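You operate a simulated robot arm through the tools that you are given. There is no shell and no other tool.

You are at the controls of a simulated robot arm. One attempt, no reset.

## Task
Give the hub nipple two strokes of grease and fit the dust cap.
Fine: close the valve to pump, open it before the coupler comes off, park the coupler; the other nipples stay dry. Where these are worked on the way, their far stop is far enough and under half their travel is too little: release valve.

The check looks at the end state, three seconds after you hand in, the way a careful person would. Anything else that was tipped, shoved, dropped, spilled or broken makes it a failure. A push-on lid holds only when it is set on centred and level and pressed home; a screw cap is set on level and turned clockwise until tight.

## Robot
A 7-joint arm with a three-finger gripper, fixed in place. Base frame: the origin is at the foot of the arm, x ahead of it, y to its left, z up; the work surface is at about z = 840. Readings come in mm, degrees, newtons and seconds.
Its first joint turns from -166.0 to 166.0 degrees. Payload 2.69 kg.
The tool frame sits at the grasp point between the pads (the TCP): z along the fingers, y along the line on which they close. The tips reach 30 mm beyond it. Largest opening 128 mm; the body of the gripper starts 117 mm behind the TCP.
Orientation is told as [roll, pitch, yaw] about the base's x, y, z axes, in that order, counted from this pose: with the fingers straight down and closing along the base's y, the tool's x points along the base's -x, its y along +y and its z along -z.

## Interface
- The arm moves only by the tool nudge_tool. Its argument "motion" is a list of rows, each a list of 7 numbers: the shift along the base's x, y, z in mm, then the turn, a rotation vector about the base's x, y, z in degrees, then the opening in per cent of the stroke, from 0 (shut) to 100 (fully open). In form: [[dx, dy, dz, wx, wy, wz, hand], ...]. A call has 1 to 20 rows; each row shifts and turns the commanded pose from where the row before left it. Each row takes 0.2 s and may step no farther than 50 mm and 8.6 degrees from the row before; otherwise, or with a gripper value out of range, the whole call is refused. A pose out of reach is approached as far as the arm can. The call stops where the force on the tool passes 40 N (or 10 N more than at its start, if that is more) or the arm is blocked; 0.2 s more then pass. Each finger halts on what it meets, pressing with about 42 N; the grip force reading is that of the motor and also rises with nothing between the fingers. The clock runs only during rows and for 0.2 s after the last one: add rows that do not move to give the fingers time. It gives the time, the measured TCP pose, the force on the tool (base axes), the opening and the grip force at its end, in the units of the frame above (readings bear some noise), with the torque about the TCP (base axes, N m) and any sound that the robot's microphone picked up, and new pictures: "views" is both (left out), scene, wrist or none.
- Cameras (640 x 400 px; columns grow to the right, rows downward): "scene" is fixed at [395.1, -656.7, 1657.6]; the picture's right is [0.90, -0.44, 0.00], its down [-0.27, -0.56, -0.79] and it looks along [0.34, 0.71, -0.62] (base axes); focal length 348 px, centre (320, 200). "wrist" rides on the gripper at [58, 54, -131] in the tool frame; the picture's right is [-0.68, 0.74, 0.00], its down [-0.62, -0.57, -0.55] and it looks along [-0.40, -0.37, 0.84] (tool axes); focal length 234 px, centre (320, 200). There is no depth. A picture from a camera that has moved, and an enlarged one, comes with that camera's place and axes in the base frame and with its lens. The place of the scene camera against the robot may be out by one fixed shift of up to 12 mm in any direction.
- move_column(by): slides the trunk up (or, below 0, down) by that many mm; the arm rides with it, the base frame stays. It gives what a move gives, with no picture.
- inspect(camera, box): a new picture of the part [left, top, right, bottom] of that camera's present view, enlarged. No time passes.
- close_job(): hands the job in; it is judged then, once.

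Nothing tells you positions but the pictures and the camera data. Unless the task says otherwise, let go and move clear before handing in.

The tools are called after "Call:" as a command line: name --pt "numbers of a row" for each row, then --argument value for the rest, lists and objects as JSON in quotes. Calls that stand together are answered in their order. nudge_tool: Moves the arm, as the interface text tells. Its arguments: {"type":"object","properties":{"motion":{"type":"array","items":{"type":"array","items":{"type":"number"}}},"views":{"type":"string","enum":["both","scene","wrist","none"]}},"required":["motion"]} The other tools are called the same way: move_column (by) slides the trunk up or down; inspect (camera, box) takes an enlarged picture of a part of a camera's view; close_job () hands the job in.

At the start:

```text
time_s: 0.0
tool_pos: [591.8, 29.5, 1318.2]
tool_rot: [-0.1, 0.0, -0.1]
contact_force: [-1.2, -0.2, -0.1]
wrist_torque: [0.03, -0.01, -0.03]
opening: 128.1
gripper_force: 0.0
trunk travel left (down, up): [-150.0, 200.0]
```

scene: 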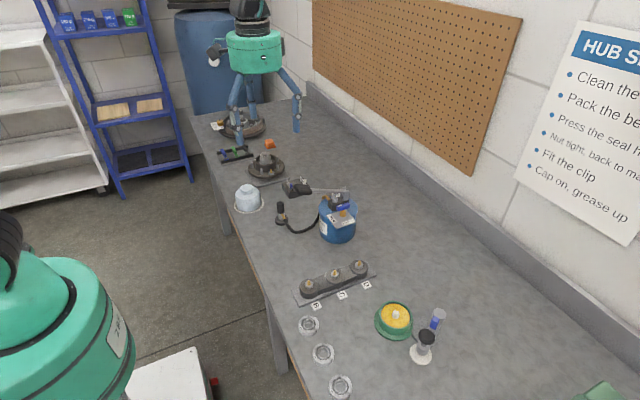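
wrist: 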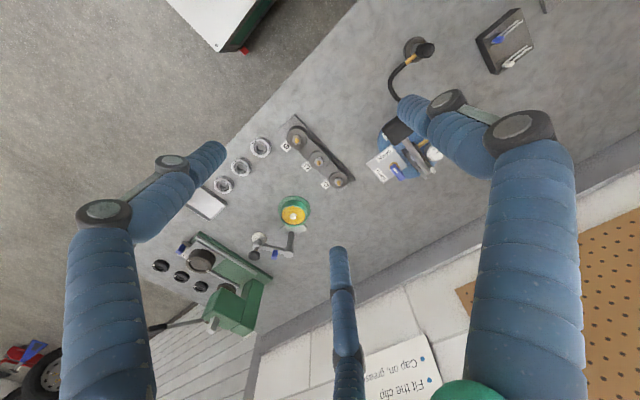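

I see a bench with a blue grease pump with a hose and coupler, a strip with three nipples, a green/yellow hub, and several rings/caps. I'll enlarge parts of both views before I move.

Call:
inspect --camera "scene" --box '[220, 160, 380, 260]'

Call:
inspect --camera "scene" --box '[280, 240, 460, 400]'

Call:
inspect --camera "wrist" --box '[360, 0, 560, 200]'

Call:
inspect --camera "wrist" --box '[140, 100, 360, 300]'

Call:
inspect --camera "scene" --box '[540, 0, 640, 260]'

Call:
inspect --camera "scene" --box '[190, 60, 330, 180]'

```text
4.00 times, centred on (300, 210) of scene
camera zoom: at [395.1, -656.7, 1657.6], right [0.9, -0.44, 0.0], down [-0.27, -0.56, -0.79], along [0.34, 0.71, -0.62], focal length 1393 px, centre (400, 160)
```

zoom: 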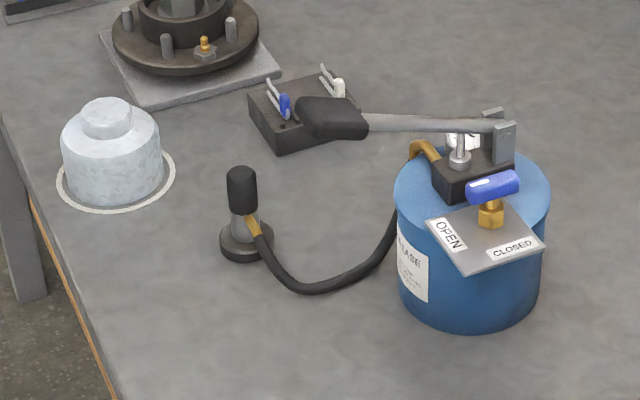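

```text
2.50 times, centred on (370, 320) of scene
camera zoom: at [395.1, -656.7, 1657.6], right [0.9, -0.44, 0.0], down [-0.27, -0.56, -0.79], along [0.34, 0.71, -0.62], focal length 871 px, centre (195, -100)
```

zoom: 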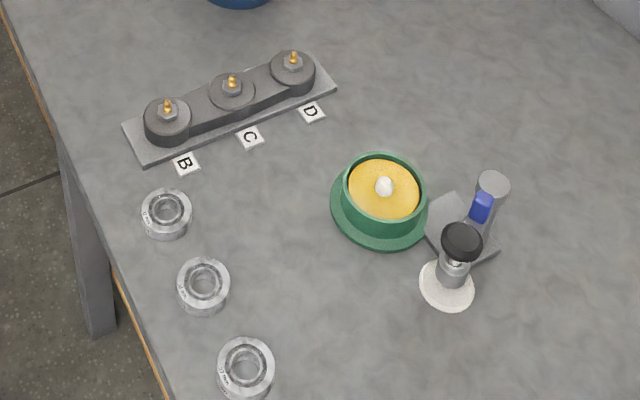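

```text
2.00 times, centred on (460, 100) of wrist
camera zoom: at [534.2, 83.5, 1449.0], right [0.68, 0.74, 0.0], down [0.62, -0.57, 0.55], along [0.4, -0.37, -0.84], focal length 468 px, centre (40, 400)
```

zoom: 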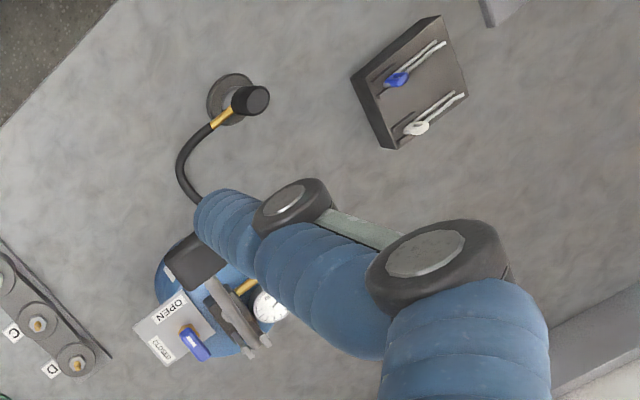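

```text
2.00 times, centred on (250, 200) of wrist
camera zoom: at [534.2, 83.5, 1449.0], right [0.68, 0.74, 0.0], down [0.62, -0.57, 0.55], along [0.4, -0.37, -0.84], focal length 468 px, centre (460, 200)
```

zoom: 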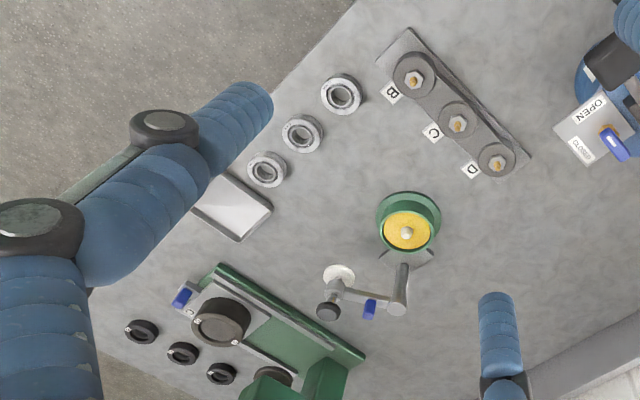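

```text
1.54 times, centred on (590, 130) of scene
camera zoom: at [395.1, -656.7, 1657.6], right [0.9, -0.44, 0.0], down [-0.27, -0.56, -0.79], along [0.34, 0.71, -0.62], focal length 536 px, centre (-95, 308)
```

zoom: 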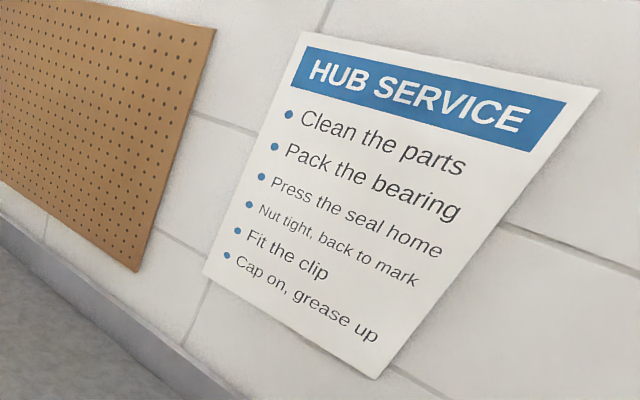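

```text
3.33 times, centred on (260, 120) of scene
camera zoom: at [395.1, -656.7, 1657.6], right [0.9, -0.44, 0.0], down [-0.27, -0.56, -0.79], along [0.34, 0.71, -0.62], focal length 1161 px, centre (520, 467)
```

zoom: 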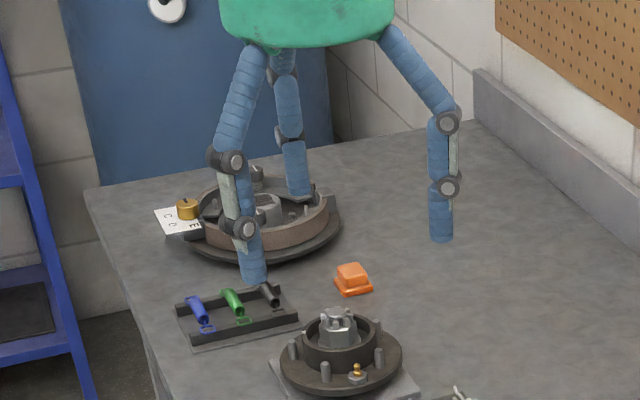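

The coupler stand, pump, hub (around x=730, y=570) and cap (around x=590, y=360) can all be seen. I'll check how the fingers look when they close, then move toward the hub for a closer look.

Call:
nudge_tool --pt "0 0 0 0 0 0 30" --pt "0 0 0 0 0 0 30" --pt "0 0 0 0 0 0 30" --views "both"

```text
time_s: 0.8
tool_pos: [591.5, 30.4, 1318.0]
tool_rot: [0.0, 0.0, 0.0]
contact_force: [0.9, 0.2, 0.5]
wrist_torque: [-0.01, -0.01, -0.03]
opening: 38.3
gripper_force: 0.1
trunk travel left (down, up): [-150.0, 200.0]
camera wrist: at [534.2, 83.5, 1449.0], right [0.68, 0.74, 0.0], down [0.62, -0.57, 0.55], along [0.4, -0.37, -0.84], focal length 234 px, centre (320, 200)
```

scene: 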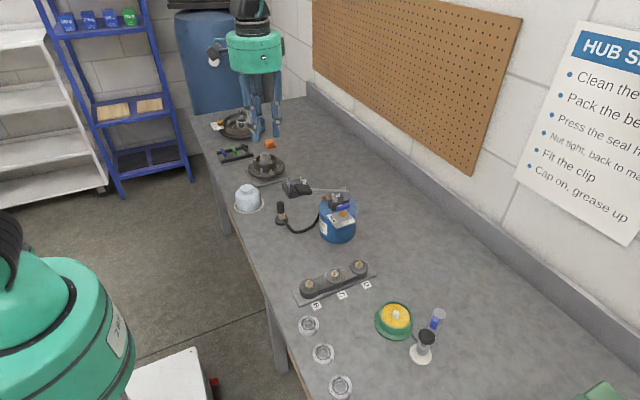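
wrist: 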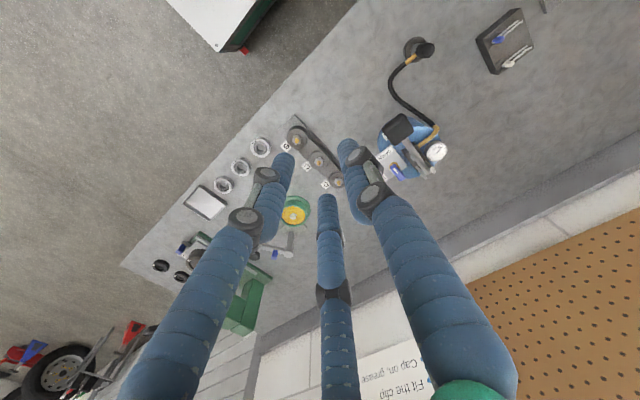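

The hand closes toward its centre and it looks like three fingers. I'm moving over toward the hub and turning the wrist camera to look at it.

Call:
nudge_tool --pt "4.3 39.3 -14 0 0 7 100" --pt "4.3 39.3 -14 0 0 7 100" --pt "4.3 39.3 -14 0 0 7 100" --pt "4.3 39.3 -14 0 0 7 100" --pt "4.3 39.3 -14 0 0 7 100" --pt "4.3 39.3 -14 0 0 7 100" --pt "4.3 39.3 -14 0 0 7 100" --pt "4.3 39.3 -14 0 0 7 100" --pt "4.3 39.3 -14 0 0 7 100" --pt "4.3 39.3 -14 0 0 7 100" --pt "4.3 39.3 -14 0 0 7 100" --pt "4.3 39.3 -14 0 0 7 100" --views "both"

```text
time_s: 3.4
tool_pos: [644.2, 501.4, 1149.8]
tool_rot: [0.0, 0.0, 84.1]
contact_force: [-0.1, -0.6, 0.1]
wrist_torque: [0.05, 0.0, -0.03]
opening: 127.7
gripper_force: 0.1
trunk travel left (down, up): [-150.0, 200.0]
camera wrist: at [585.0, 449.2, 1281.2], right [-0.66, 0.75, 0.0], down [0.63, 0.55, 0.55], along [0.41, 0.36, -0.84], focal length 234 px, centre (320, 200)
```

scene: 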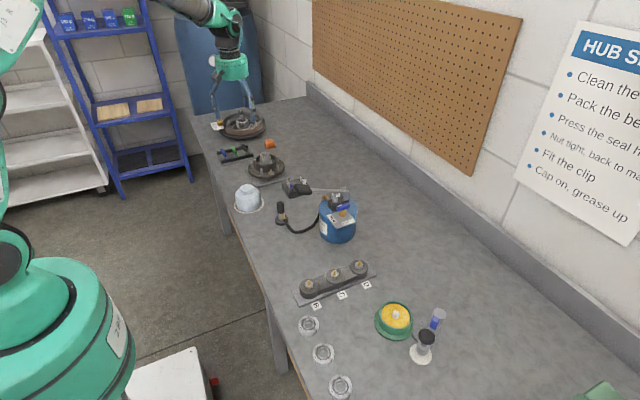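
wrist: 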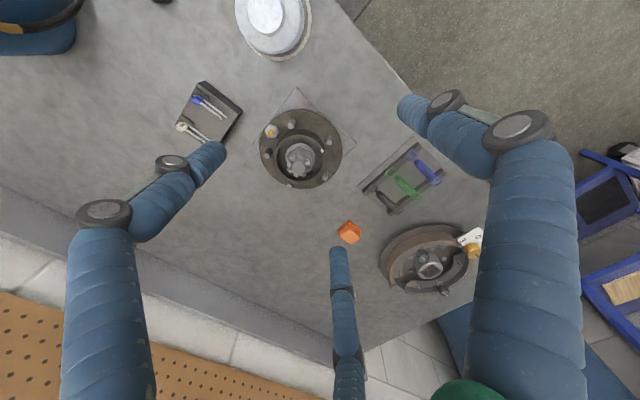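

Call:
inspect --camera "wrist" --box '[250, 80, 360, 200]'

Call:
inspect --camera "wrist" --box '[170, 0, 330, 100]'

Call:
inspect --camera "wrist" --box '[350, 130, 500, 300]'

Call:
inspect --camera "scene" --box '[230, 140, 310, 190]'

Call:
inspect --camera "scene" --box '[210, 90, 280, 170]'

Call:
inspect --camera "scene" --box '[300, 180, 370, 250]'

```text
3.33 times, centred on (305, 140) of wrist
camera zoom: at [585.0, 449.2, 1281.2], right [-0.66, 0.75, 0.0], down [0.63, 0.55, 0.55], along [0.41, 0.36, -0.84], focal length 781 px, centre (370, 400)
```

zoom: 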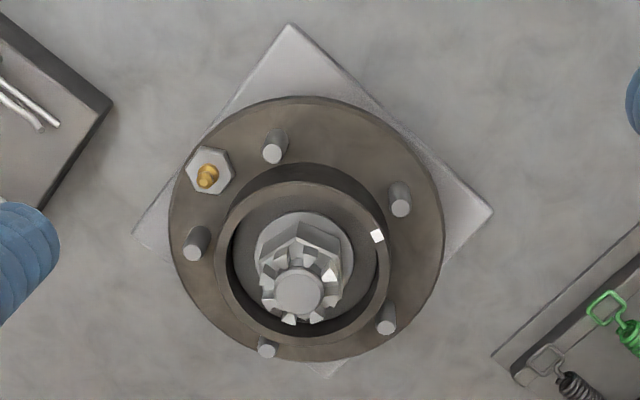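

```text
4.00 times, centred on (250, 50) of wrist
camera zoom: at [585.0, 449.2, 1281.2], right [-0.66, 0.75, 0.0], down [0.63, 0.55, 0.55], along [0.41, 0.36, -0.84], focal length 937 px, centre (600, 800)
```

zoom: 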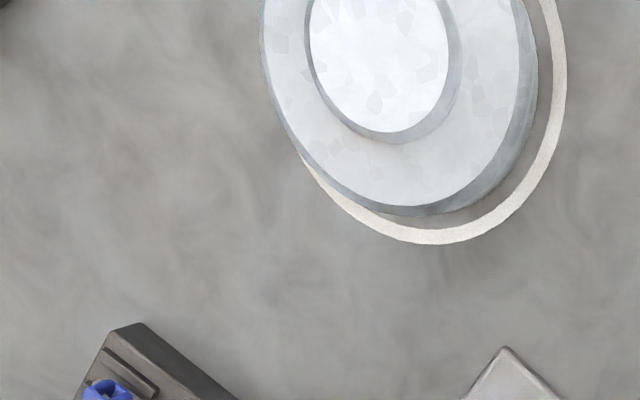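

```text
2.35 times, centred on (425, 215) of wrist
camera zoom: at [585.0, 449.2, 1281.2], right [-0.66, 0.75, 0.0], down [0.63, 0.55, 0.55], along [0.41, 0.36, -0.84], focal length 551 px, centre (73, 165)
```

zoom: 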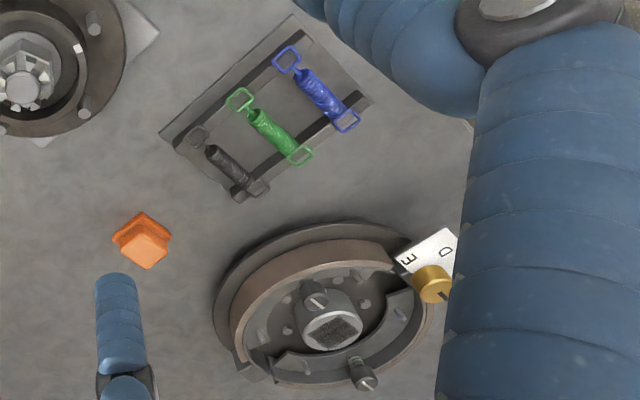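

```text
8.00 times, centred on (270, 165) of scene
camera zoom: at [395.1, -656.7, 1657.6], right [0.9, -0.44, 0.0], down [-0.27, -0.56, -0.79], along [0.34, 0.71, -0.62], focal length 2786 px, centre (720, 480)
```

zoom: 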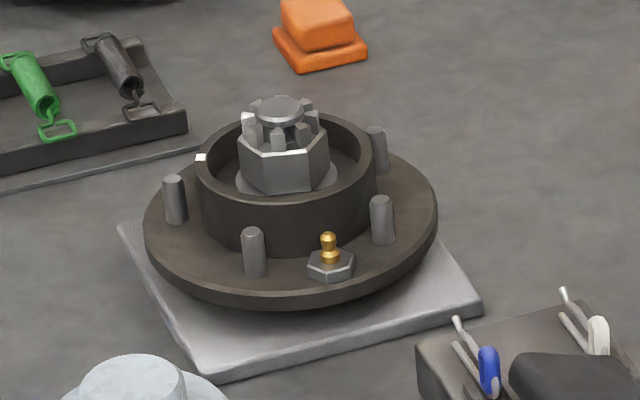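

```text
5.00 times, centred on (245, 130) of scene
camera zoom: at [395.1, -656.7, 1657.6], right [0.9, -0.44, 0.0], down [-0.27, -0.56, -0.79], along [0.34, 0.71, -0.62], focal length 1742 px, centre (695, 550)
```

zoom: 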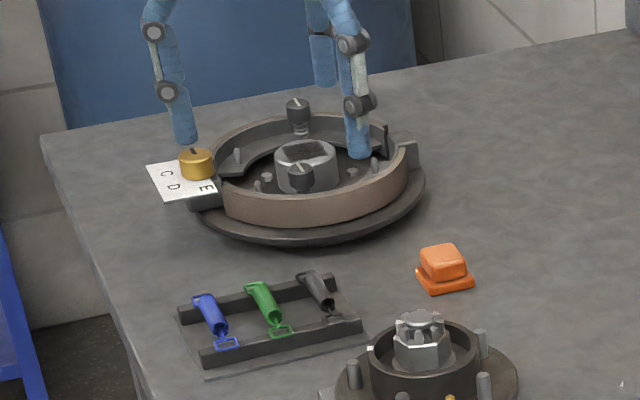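

```text
5.71 times, centred on (335, 215) of scene
camera zoom: at [395.1, -656.7, 1657.6], right [0.9, -0.44, 0.0], down [-0.27, -0.56, -0.79], along [0.34, 0.71, -0.62], focal length 1990 px, centre (234, 114)
```

zoom: 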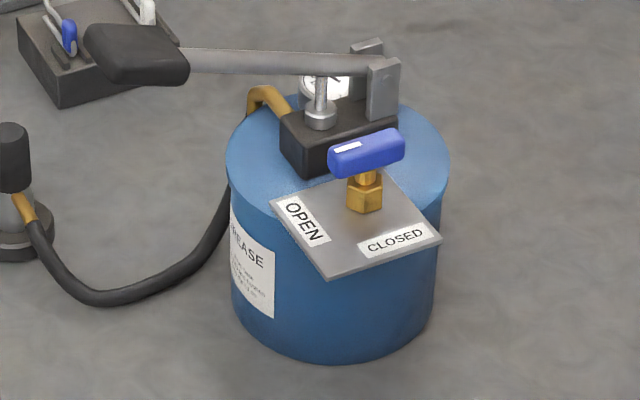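

The hub is at about (723, 527) with its nipple at about (724, 466, 905). The pump is at about (832, 105) with its lever reaching toward me, and the valve handle points to OPEN. I'll look at the pump and coupler from nearer.

Call:
nudge_tool --pt "-1.9 -41.4 0 0 0 -5.2 100" --pt "-1.9 -41.4 0 0 0 -5.2 100" --pt "-1.9 -41.4 0 0 0 -5.2 100" --pt "-1.9 -41.4 0 0 0 -5.2 100" --pt "-1.9 -41.4 0 0 0 -5.2 100" --pt "-1.9 -41.4 0 0 0 -5.2 100" --pt "-1.9 -41.4 0 0 0 -5.2 100" --pt "-1.9 -41.4 0 0 0 -5.2 100" --views "both"

Call:
inspect --camera "wrist" --box '[160, 40, 480, 240]'

```text
time_s: 5.2
tool_pos: [629.6, 169.4, 1149.7]
tool_rot: [0.1, -0.1, 42.3]
contact_force: [-0.3, -0.1, -0.4]
wrist_torque: [-0.03, 0.0, 0.01]
opening: 128.0
gripper_force: 0.0
trunk travel left (down, up): [-150.0, 200.0]
camera wrist: at [549.9, 169.9, 1281.2], right [0.0, 1.0, 0.0], down [0.84, 0.0, 0.55], along [0.55, 0.0, -0.84], focal length 234 px, centre (320, 200)
```

scene: 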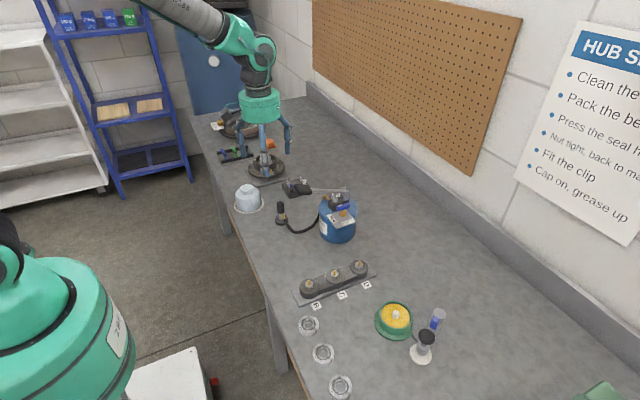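
wrist: 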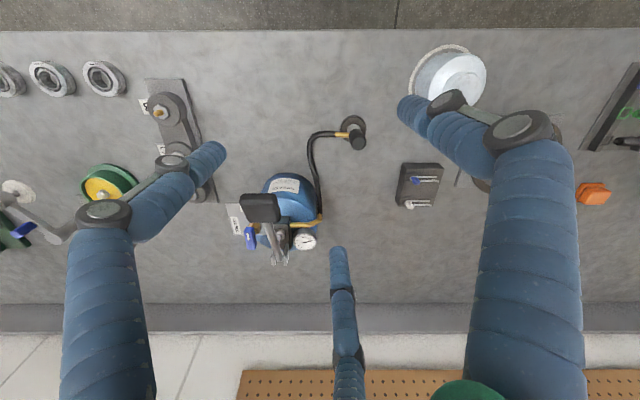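

```text
2.00 times, centred on (320, 140) of wrist
camera zoom: at [549.9, 169.9, 1281.2], right [0.0, 1.0, 0.0], down [0.84, 0.0, 0.55], along [0.55, 0.0, -0.84], focal length 468 px, centre (320, 320)
```

zoom: 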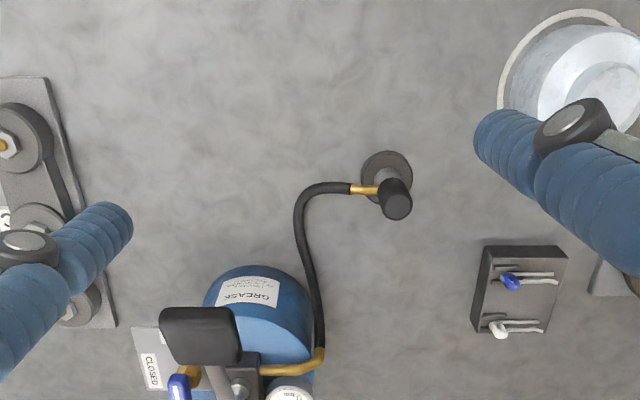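

Call:
inspect --camera "wrist" --box '[225, 160, 325, 270]'

Call:
inspect --camera "wrist" --box '[300, 90, 400, 190]'

Call:
inspect --camera "wrist" --box '[400, 40, 500, 110]'

Call:
inspect --camera "scene" --box '[265, 190, 305, 240]'

Call:
inspect --camera "scene" --box '[225, 170, 275, 220]'

```text
3.64 times, centred on (275, 215) of wrist
camera zoom: at [549.9, 169.9, 1281.2], right [0.0, 1.0, 0.0], down [0.84, 0.0, 0.55], along [0.55, 0.0, -0.84], focal length 852 px, centre (484, 146)
```

zoom: 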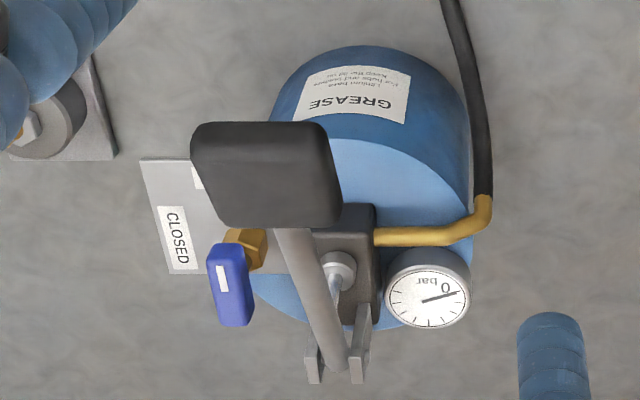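

```text
4.00 times, centred on (350, 140) of wrist
camera zoom: at [549.9, 169.9, 1281.2], right [0.0, 1.0, 0.0], down [0.84, 0.0, 0.55], along [0.55, 0.0, -0.84], focal length 937 px, centre (200, 440)
```

zoom: 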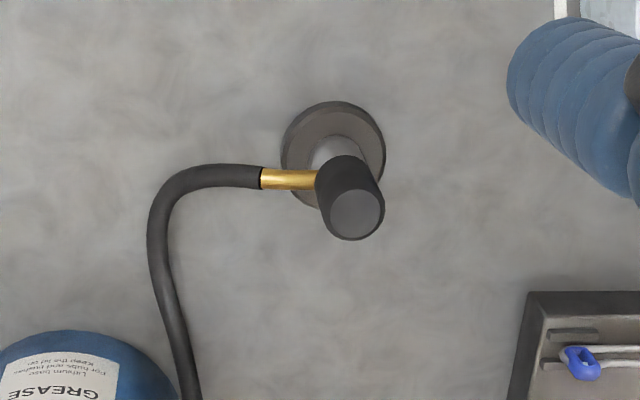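

```text
5.71 times, centred on (450, 75) of wrist
camera zoom: at [549.9, 169.9, 1281.2], right [0.0, 1.0, 0.0], down [0.84, 0.0, 0.55], along [0.55, 0.0, -0.84], focal length 1338 px, centre (-423, 914)
```

zoom: 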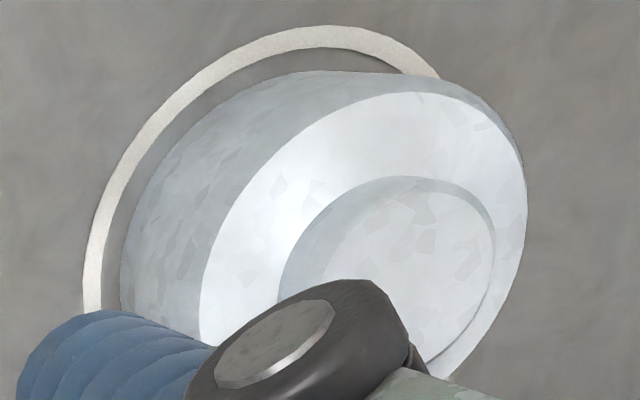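

```text
8.00 times, centred on (285, 215) of scene
camera zoom: at [395.1, -656.7, 1657.6], right [0.9, -0.44, 0.0], down [-0.27, -0.56, -0.79], along [0.34, 0.71, -0.62], focal length 2786 px, centre (600, 80)
```

zoom: 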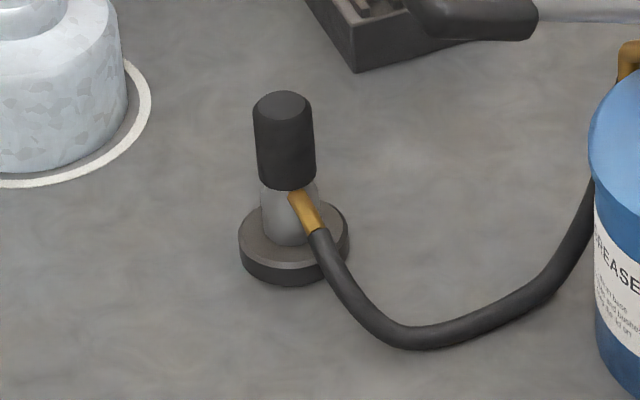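

```text
8.00 times, centred on (250, 195) of scene
camera zoom: at [395.1, -656.7, 1657.6], right [0.9, -0.44, 0.0], down [-0.27, -0.56, -0.79], along [0.34, 0.71, -0.62], focal length 2786 px, centre (880, 240)
```

zoom: 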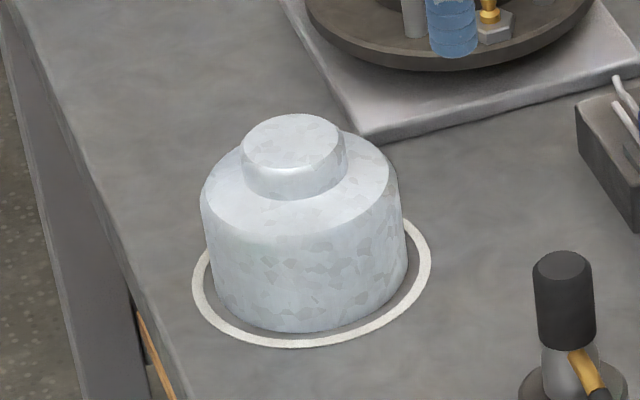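

The coupler stands upright at about (676, 231) with its top at z≈922 and the hose leaving toward -y. I'll line up above it with the fingers closing along x.

Call:
nudge_tool --pt "5.8 7.7 -12.5 0 0 5.96 60" --pt "5.8 7.7 -12.5 0 0 5.96 60" --pt "5.8 7.7 -12.5 0 0 5.96 60" --pt "5.8 7.7 -12.5 0 0 5.96 60" --pt "5.8 7.7 -12.5 0 0 5.96 60" --pt "5.8 7.7 -12.5 0 0 5.96 60" --pt "5.8 7.7 -12.5 0 0 5.96 60" --pt "5.8 7.7 -12.5 0 0 5.96 60" --pt "0 0 -40 0 0 0 60" --pt "0 0 -20 0 0 0 60" --views "both"

Call:
inspect --camera "wrist" --box '[220, 100, 420, 260]'

Call:
inspect --camera "scene" --box '[240, 150, 340, 240]'

```text
time_s: 7.4
tool_pos: [674.7, 231.5, 989.1]
tool_rot: [0.1, 0.1, 90.1]
contact_force: [0.5, 0.0, 1.1]
wrist_torque: [0.0, 0.02, 0.0]
opening: 76.6
gripper_force: 0.0
trunk travel left (down, up): [-150.0, 200.0]
camera wrist: at [622.5, 173.7, 1120.4], right [-0.74, 0.68, 0.0], down [0.56, 0.62, 0.55], along [0.37, 0.4, -0.84], focal length 234 px, centre (320, 200)
```

scene: 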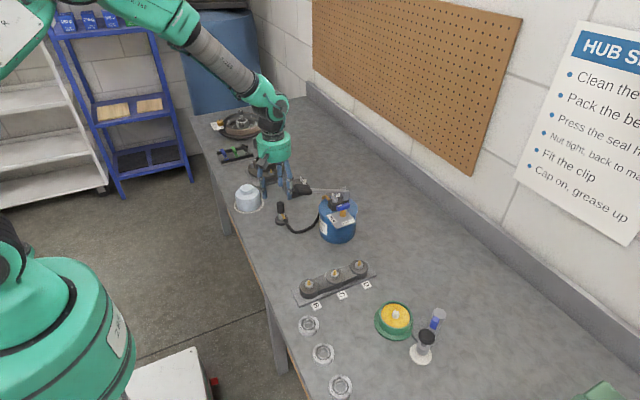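
wrist: 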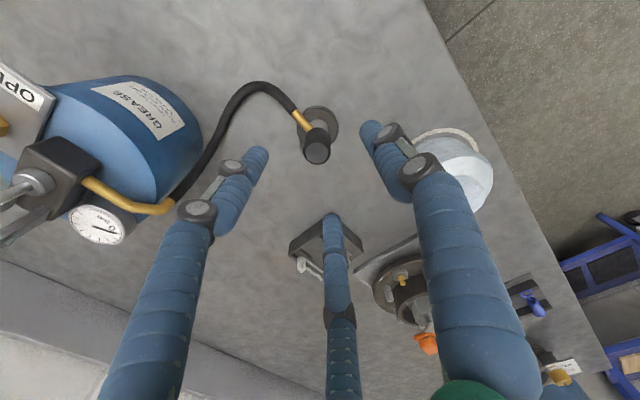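

```text
2.50 times, centred on (320, 180) of wrist
camera zoom: at [622.5, 173.7, 1120.4], right [-0.74, 0.68, 0.0], down [0.56, 0.62, 0.55], along [0.37, 0.4, -0.84], focal length 585 px, centre (320, 250)
```

zoom: 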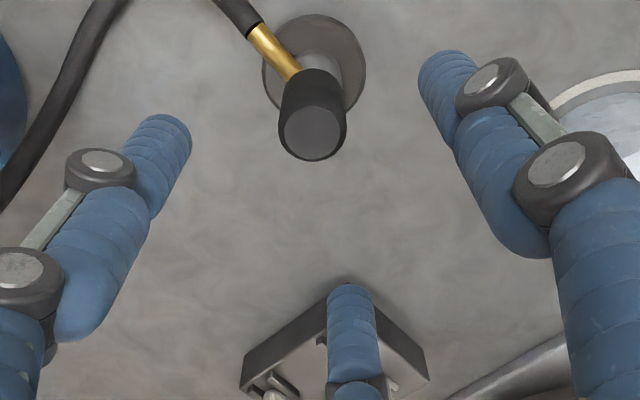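

```text
4.44 times, centred on (290, 195) of scene
camera zoom: at [395.1, -656.7, 1657.6], right [0.9, -0.44, 0.0], down [-0.27, -0.56, -0.79], along [0.34, 0.71, -0.62], focal length 1548 px, centre (453, 222)
```

zoom: 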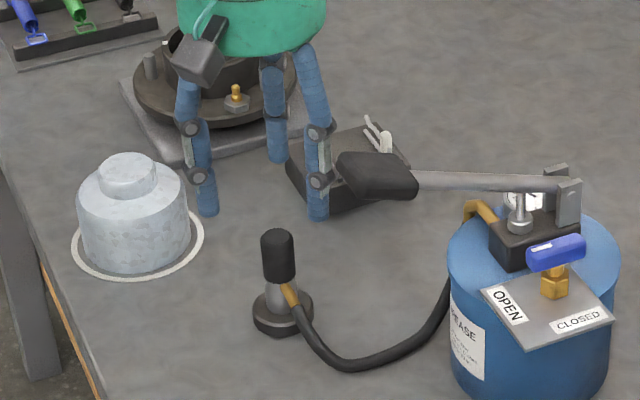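

The coupler top sits under the tool axis within about 2 mm. I'll correct that, lower the fingers around the sleeve and close gently.

Call:
nudge_tool --pt "0.9 -2 -30 0 0 0 50" --pt "0 0 -30 0 0 0 50" --pt "0 0 -21 0 0 0 50" --pt "0 0 0 0 0 0 50" --views "both"

Call:
inspect --camera "wrist" --box '[220, 120, 420, 280]'

Call:
inspect --camera "scene" --box '[240, 150, 340, 240]'

```text
time_s: 8.4
tool_pos: [677.2, 230.1, 909.4]
tool_rot: [-0.1, 0.0, 90.1]
contact_force: [-0.5, 0.2, 0.5]
wrist_torque: [-0.02, -0.01, 0.01]
opening: 64.1
gripper_force: 0.1
trunk travel left (down, up): [-150.0, 200.0]
camera wrist: at [623.1, 171.6, 1040.0], right [-0.74, 0.68, 0.0], down [0.56, 0.62, 0.55], along [0.37, 0.4, -0.84], focal length 234 px, centre (320, 200)
```

scene: 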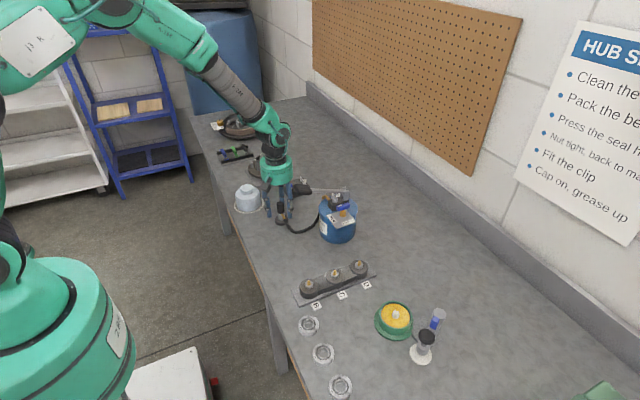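
wrist: 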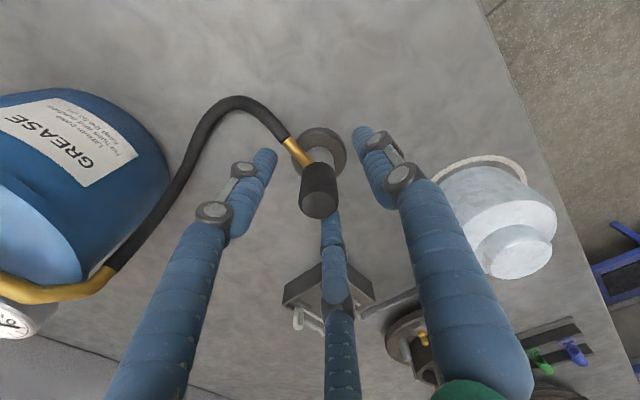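

```text
2.50 times, centred on (320, 200) of wrist
camera zoom: at [623.1, 171.6, 1040.0], right [-0.74, 0.68, 0.0], down [0.56, 0.62, 0.55], along [0.37, 0.4, -0.84], focal length 585 px, centre (320, 200)
```

zoom: 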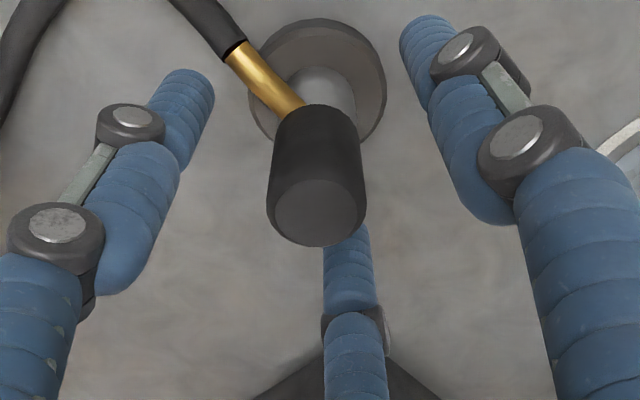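

```text
4.44 times, centred on (290, 195) of scene
camera zoom: at [395.1, -656.7, 1657.6], right [0.9, -0.44, 0.0], down [-0.27, -0.56, -0.79], along [0.34, 0.71, -0.62], focal length 1548 px, centre (453, 222)
```

zoom: 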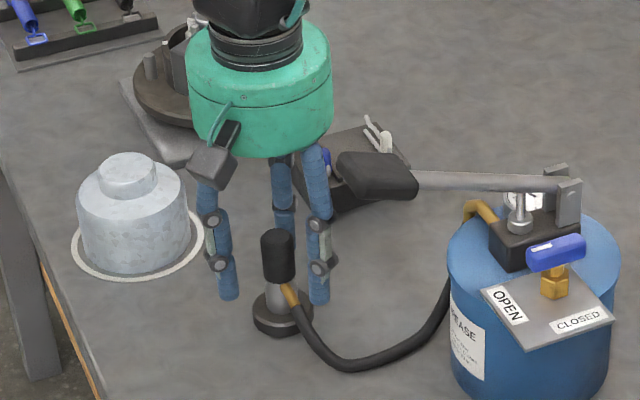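

The coupler's sleeve is centred between the fingers, so I'll close on it now.

Call:
nudge_tool --pt "0 0 0 0 0 0 10" --pt "0 0 0 0 0 0 10" --pt "0 0 0 0 0 0 10" --pt "0 0 0 0 0 0 10" --views "both"

Call:
inspect --camera "wrist" --box '[220, 120, 420, 280]'

```text
time_s: 9.4
tool_pos: [675.8, 228.9, 909.1]
tool_rot: [0.1, -0.1, 90.1]
contact_force: [0.7, 0.4, 1.5]
wrist_torque: [0.05, -0.06, -0.01]
opening: 23.8
gripper_force: 42.5
trunk travel left (down, up): [-150.0, 200.0]
camera wrist: at [623.0, 171.6, 1040.3], right [-0.74, 0.68, 0.0], down [0.56, 0.62, 0.55], along [0.37, 0.4, -0.84], focal length 234 px, centre (320, 200)
```

scene: 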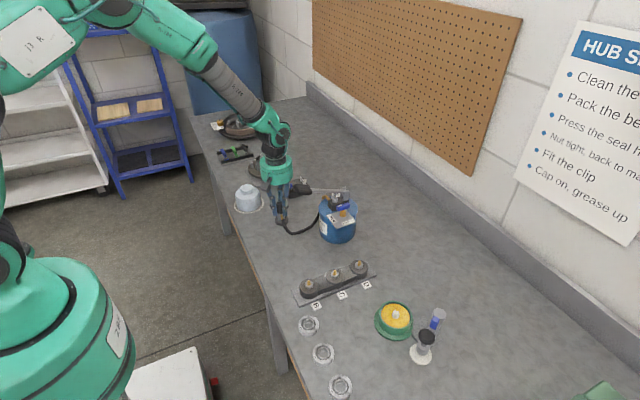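
wrist: 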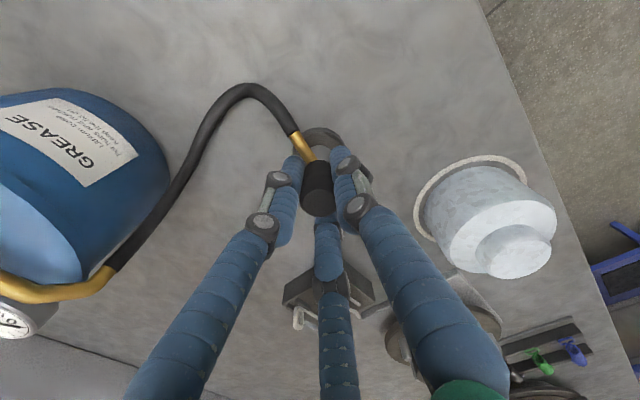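

```text
2.50 times, centred on (320, 200) of wrist
camera zoom: at [623.0, 171.6, 1040.3], right [-0.74, 0.68, 0.0], down [0.56, 0.62, 0.55], along [0.37, 0.4, -0.84], focal length 585 px, centre (320, 200)
```

zoom: 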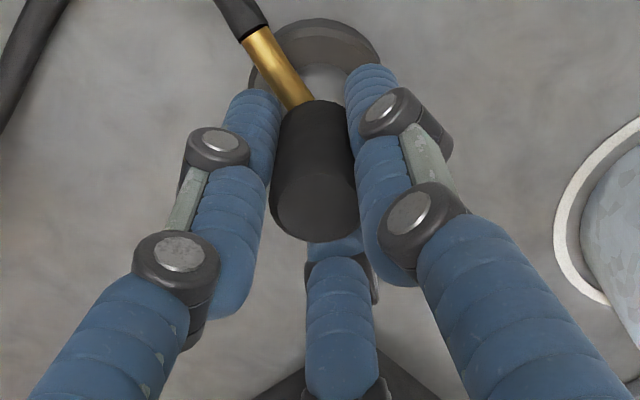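

It's gripped at 24 mm. I'll lift it straight up off the stand and watch the force and the hose.

Call:
nudge_tool --pt "0 0 10 0 0 0 10" --pt "0 0 15 0 0 0 10" --pt "0 0 20 0 0 0 10" --pt "0 0 25 0 0 0 10" --views "both"

Call:
inspect --camera "scene" --box '[240, 150, 340, 240]'

```text
time_s: 10.4
tool_pos: [676.5, 229.1, 978.5]
tool_rot: [0.0, 0.0, 90.1]
contact_force: [-0.9, 0.0, -1.6]
wrist_torque: [-0.01, 0.05, 0.0]
opening: 23.5
gripper_force: 42.0
trunk travel left (down, up): [-150.0, 200.0]
camera wrist: at [622.6, 171.2, 1109.3], right [-0.74, 0.68, 0.0], down [0.57, 0.62, 0.55], along [0.37, 0.4, -0.84], focal length 234 px, centre (320, 200)
```

scene: 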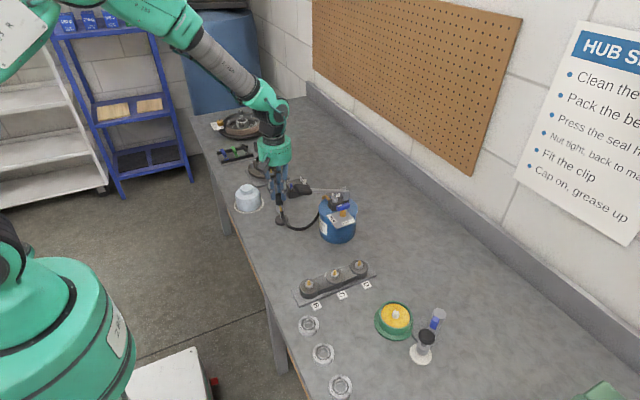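
wrist: 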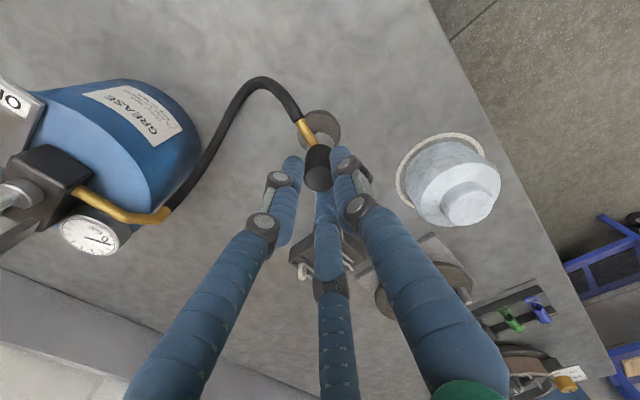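

```text
4.44 times, centred on (290, 195) of scene
camera zoom: at [395.1, -656.7, 1657.6], right [0.9, -0.44, 0.0], down [-0.27, -0.56, -0.79], along [0.34, 0.71, -0.62], focal length 1548 px, centre (453, 222)
```

zoom: 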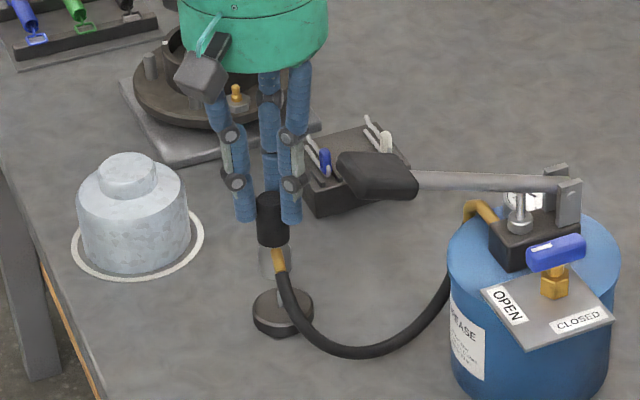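

The sleeve looks lower in the grip than before, so it may have slipped as it popped off the post. I'll check this closely.

Call:
inspect --camera "wrist" --box '[260, 90, 380, 230]'

Call:
inspect --camera "scene" --box '[260, 180, 310, 230]'

```text
2.86 times, centred on (320, 160) of wrist
camera zoom: at [622.6, 171.2, 1109.3], right [-0.74, 0.68, 0.0], down [0.57, 0.62, 0.55], along [0.37, 0.4, -0.84], focal length 669 px, centre (320, 314)
```

zoom: 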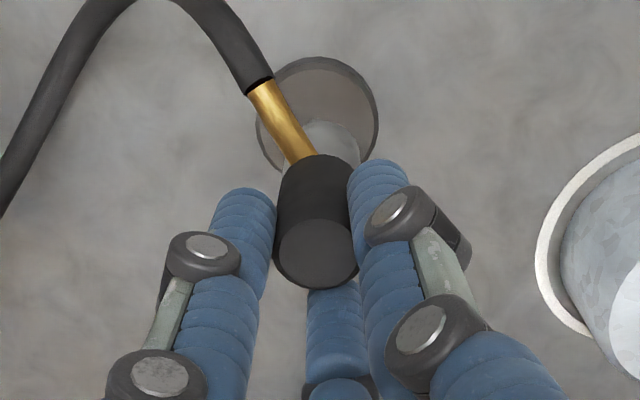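

```text
8.00 times, centred on (285, 205) of scene
camera zoom: at [395.1, -656.7, 1657.6], right [0.9, -0.44, 0.0], down [-0.27, -0.56, -0.79], along [0.34, 0.71, -0.62], focal length 2786 px, centre (600, 160)
```

zoom: 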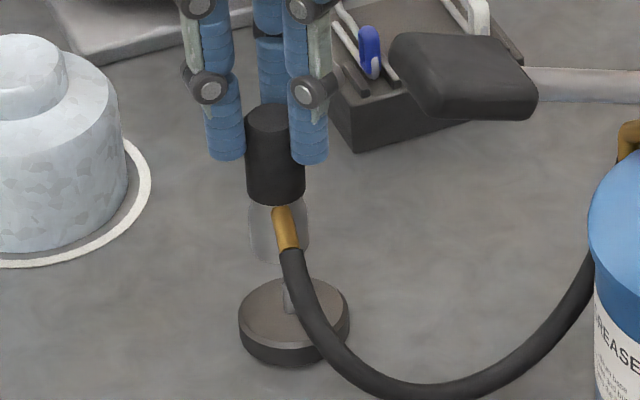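

The sleeve slipped about 29 mm in the grip as it popped off, but it's still held near its top, upright and centred. I'll carry it above the hub nipple while watching the hose tension.

Call:
nudge_tool --pt "0 0 25 0 0 0 5" --pt "0 0 25 0 0 0 5" --pt "0 15 12 0 0 0 5" --pt "5 25 0 0 0 0 5" --pt "5 25 0 0 0 0 5" --pt "5 25 0 0 0 0 5" --pt "5 25 0 0 0 0 5" --views "both"

```text
time_s: 12.0
tool_pos: [696.3, 344.7, 1039.9]
tool_rot: [-0.1, 0.0, 90.1]
contact_force: [-0.6, -0.5, -1.5]
wrist_torque: [0.03, -0.01, 0.01]
opening: 23.7
gripper_force: 41.6
trunk travel left (down, up): [-150.0, 200.0]
camera wrist: at [642.3, 286.5, 1171.7], right [-0.74, 0.68, 0.0], down [0.57, 0.62, 0.55], along [0.37, 0.4, -0.84], focal length 234 px, centre (320, 200)
```

scene: 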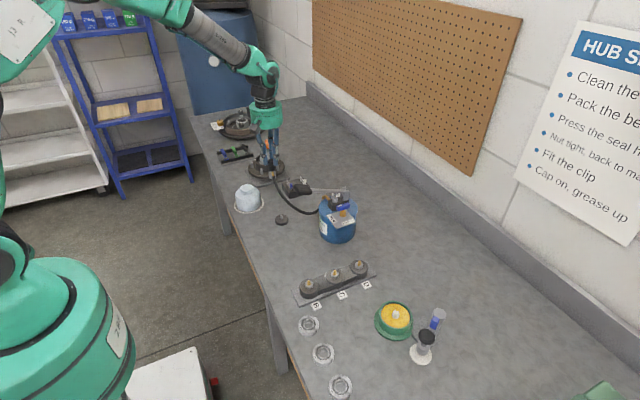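
wrist: 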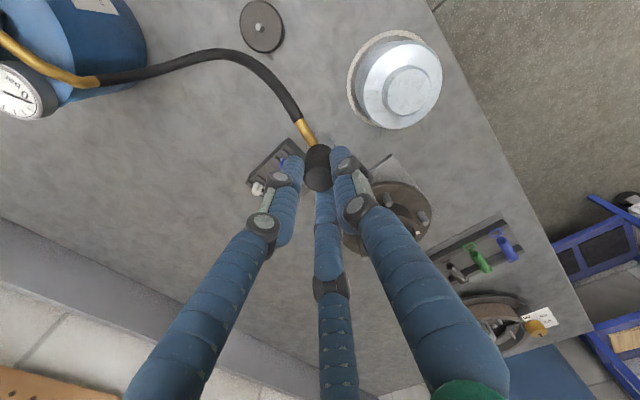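

The hose is still slack, so I'll continue to above the nipple.

Call:
nudge_tool --pt "5.5 24.2 0 0 0 0 5" --pt "5.5 24.2 0 0 0 0 5" --pt "5.5 24.2 0 0 0 0 5" --pt "5.5 24.2 0 0 0 0 5" --pt "5.5 24.2 0 0 0 0 5" --pt "0 0 0 0 0 0 5" --views "both"

Call:
inspect --camera "wrist" --box '[260, 70, 380, 220]'

Call:
inspect --camera "scene" --box '[230, 130, 310, 190]'

```text
time_s: 13.4
tool_pos: [724.2, 465.7, 1040.3]
tool_rot: [0.0, 0.0, 90.1]
contact_force: [0.0, 0.6, -1.4]
wrist_torque: [-0.02, -0.01, -0.03]
opening: 23.5
gripper_force: 41.9
trunk travel left (down, up): [-150.0, 200.0]
camera wrist: at [670.3, 407.6, 1171.6], right [-0.74, 0.68, 0.0], down [0.56, 0.62, 0.55], along [0.37, 0.4, -0.84], focal length 234 px, centre (320, 200)
```

scene: 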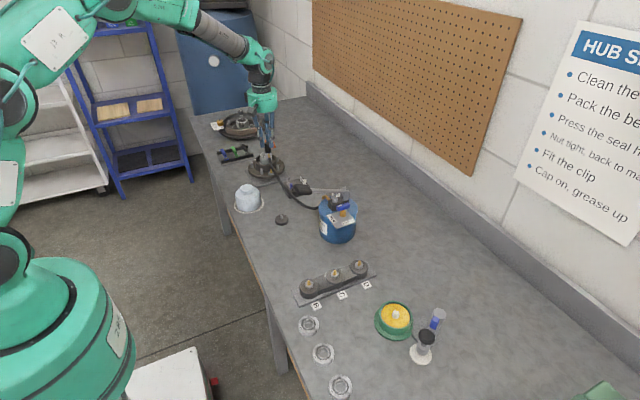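
wrist: 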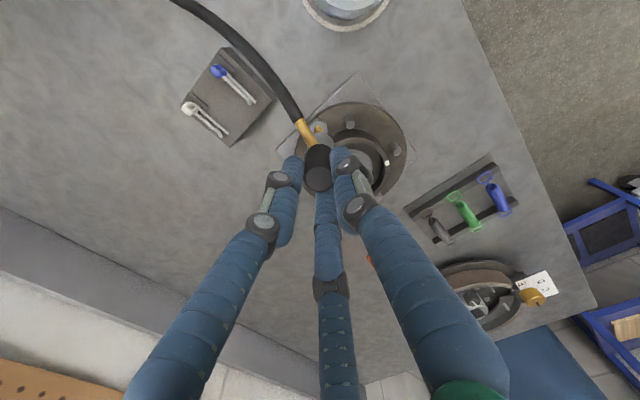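

```text
2.67 times, centred on (320, 145) of wrist
camera zoom: at [670.3, 407.6, 1171.6], right [-0.74, 0.68, 0.0], down [0.56, 0.62, 0.55], along [0.37, 0.4, -0.84], focal length 624 px, centre (320, 347)
```

zoom: 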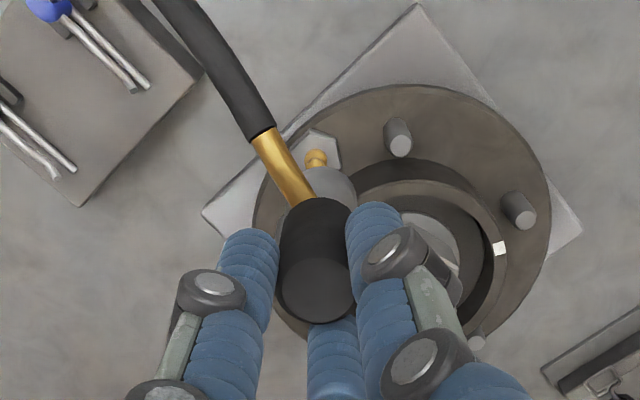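

```text
6.67 times, centred on (270, 160) of scene
camera zoom: at [395.1, -656.7, 1657.6], right [0.9, -0.44, 0.0], down [-0.27, -0.56, -0.79], along [0.34, 0.71, -0.62], focal length 2322 px, centre (653, 467)
```

zoom: 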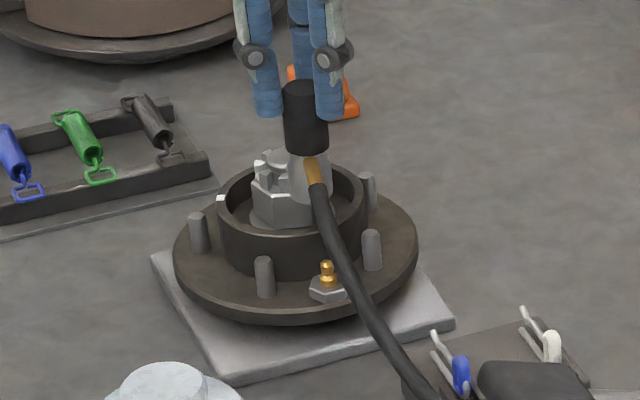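

Call:
inspect --camera "wrist" --box '[305, 110, 345, 140]'

Call:
inspect --camera "scene" --box '[258, 150, 290, 180]'

```text
13.33 times, centred on (325, 125) of wrist
camera zoom: at [670.3, 407.6, 1171.6], right [-0.74, 0.68, 0.0], down [0.56, 0.62, 0.55], along [0.37, 0.4, -0.84], focal length 3122 px, centre (253, 1200)
```

zoom: 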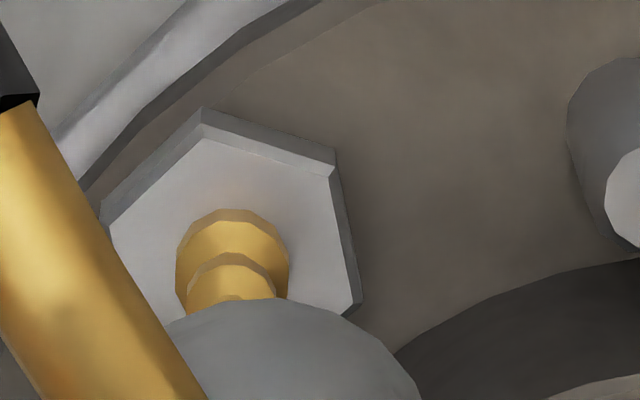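

```text
13.33 times, centred on (274, 165) of scene
camera zoom: at [395.1, -656.7, 1657.6], right [0.9, -0.44, 0.0], down [-0.27, -0.56, -0.79], along [0.34, 0.71, -0.62], focal length 4644 px, centre (933, 667)
```

zoom: 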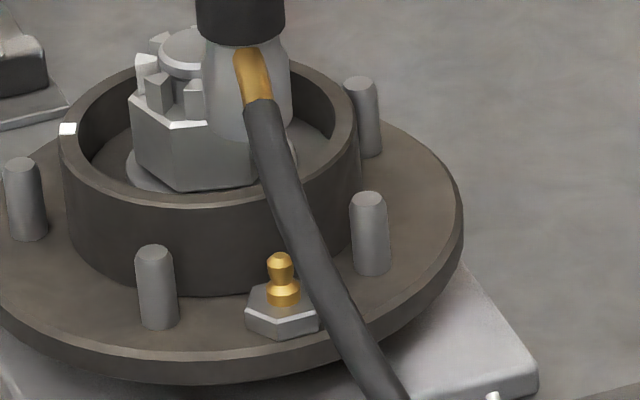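

The nipple axis is at about (725.8, 465.5) with its tip near z=909, and the coupler's mouth is near z=947. I'll shift 1.6 mm in x and lower most of the gap, then check.

Call:
nudge_tool --pt "1.6 0 0 0 0 0 5" --pt "0 0 -10 0 0 0 5" --pt "0 0 -10 0 0 0 5" --pt "0 0 -8 0 0 0 5" --pt "0 0 0 0 0 0 5" --views "both"

Call:
inspect --camera "scene" --box '[250, 145, 298, 180]'

Call:
inspect --camera "wrist" --box '[290, 90, 350, 200]'

```text
time_s: 14.6
tool_pos: [725.1, 465.6, 1012.8]
tool_rot: [-0.1, -0.1, 90.1]
contact_force: [0.1, 0.0, -0.9]
wrist_torque: [0.03, 0.0, -0.03]
opening: 23.5
gripper_force: 42.1
trunk travel left (down, up): [-150.0, 200.0]
camera wrist: at [671.8, 407.7, 1144.0], right [-0.74, 0.68, 0.0], down [0.56, 0.62, 0.55], along [0.37, 0.4, -0.84], focal length 234 px, centre (320, 200)
```

scene: 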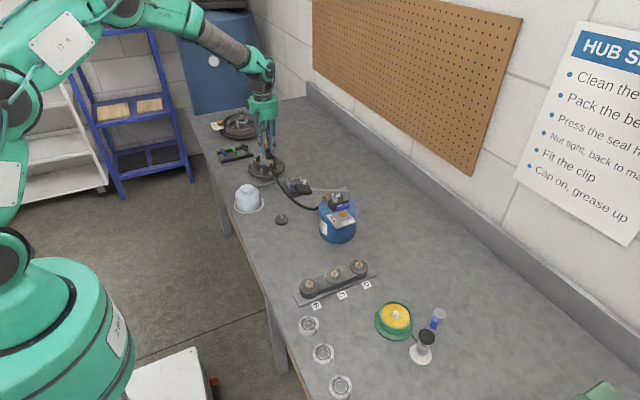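
wrist: 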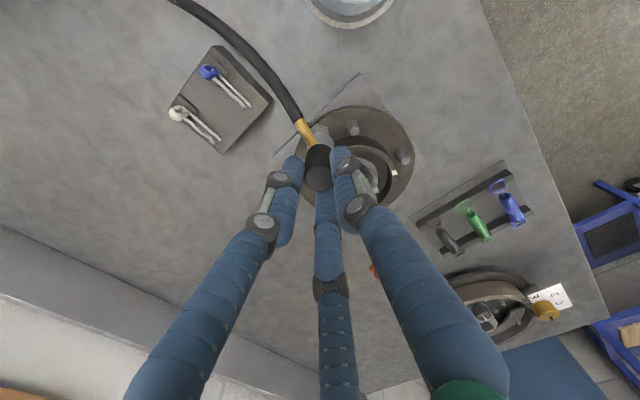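

```text
11.43 times, centred on (274, 162) of scene
camera zoom: at [395.1, -656.7, 1657.6], right [0.9, -0.44, 0.0], down [-0.27, -0.56, -0.79], along [0.34, 0.71, -0.62], focal length 3981 px, centre (846, 629)
```

zoom: 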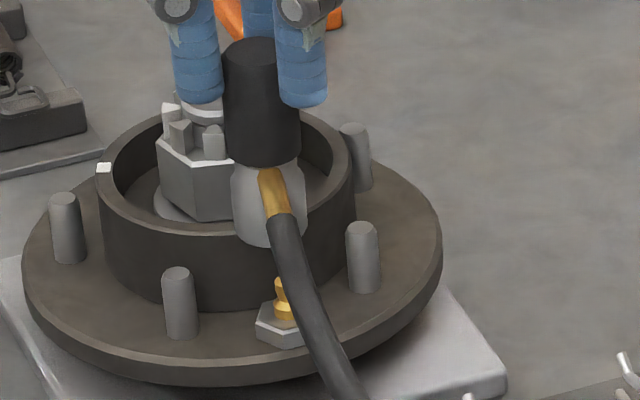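

```text
3.64 times, centred on (320, 145) of wrist
camera zoom: at [671.8, 407.7, 1144.0], right [-0.74, 0.68, 0.0], down [0.56, 0.62, 0.55], along [0.37, 0.4, -0.84], focal length 852 px, centre (320, 400)
```

zoom: 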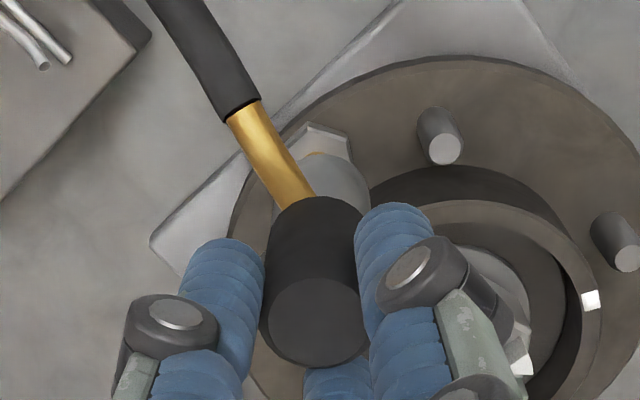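

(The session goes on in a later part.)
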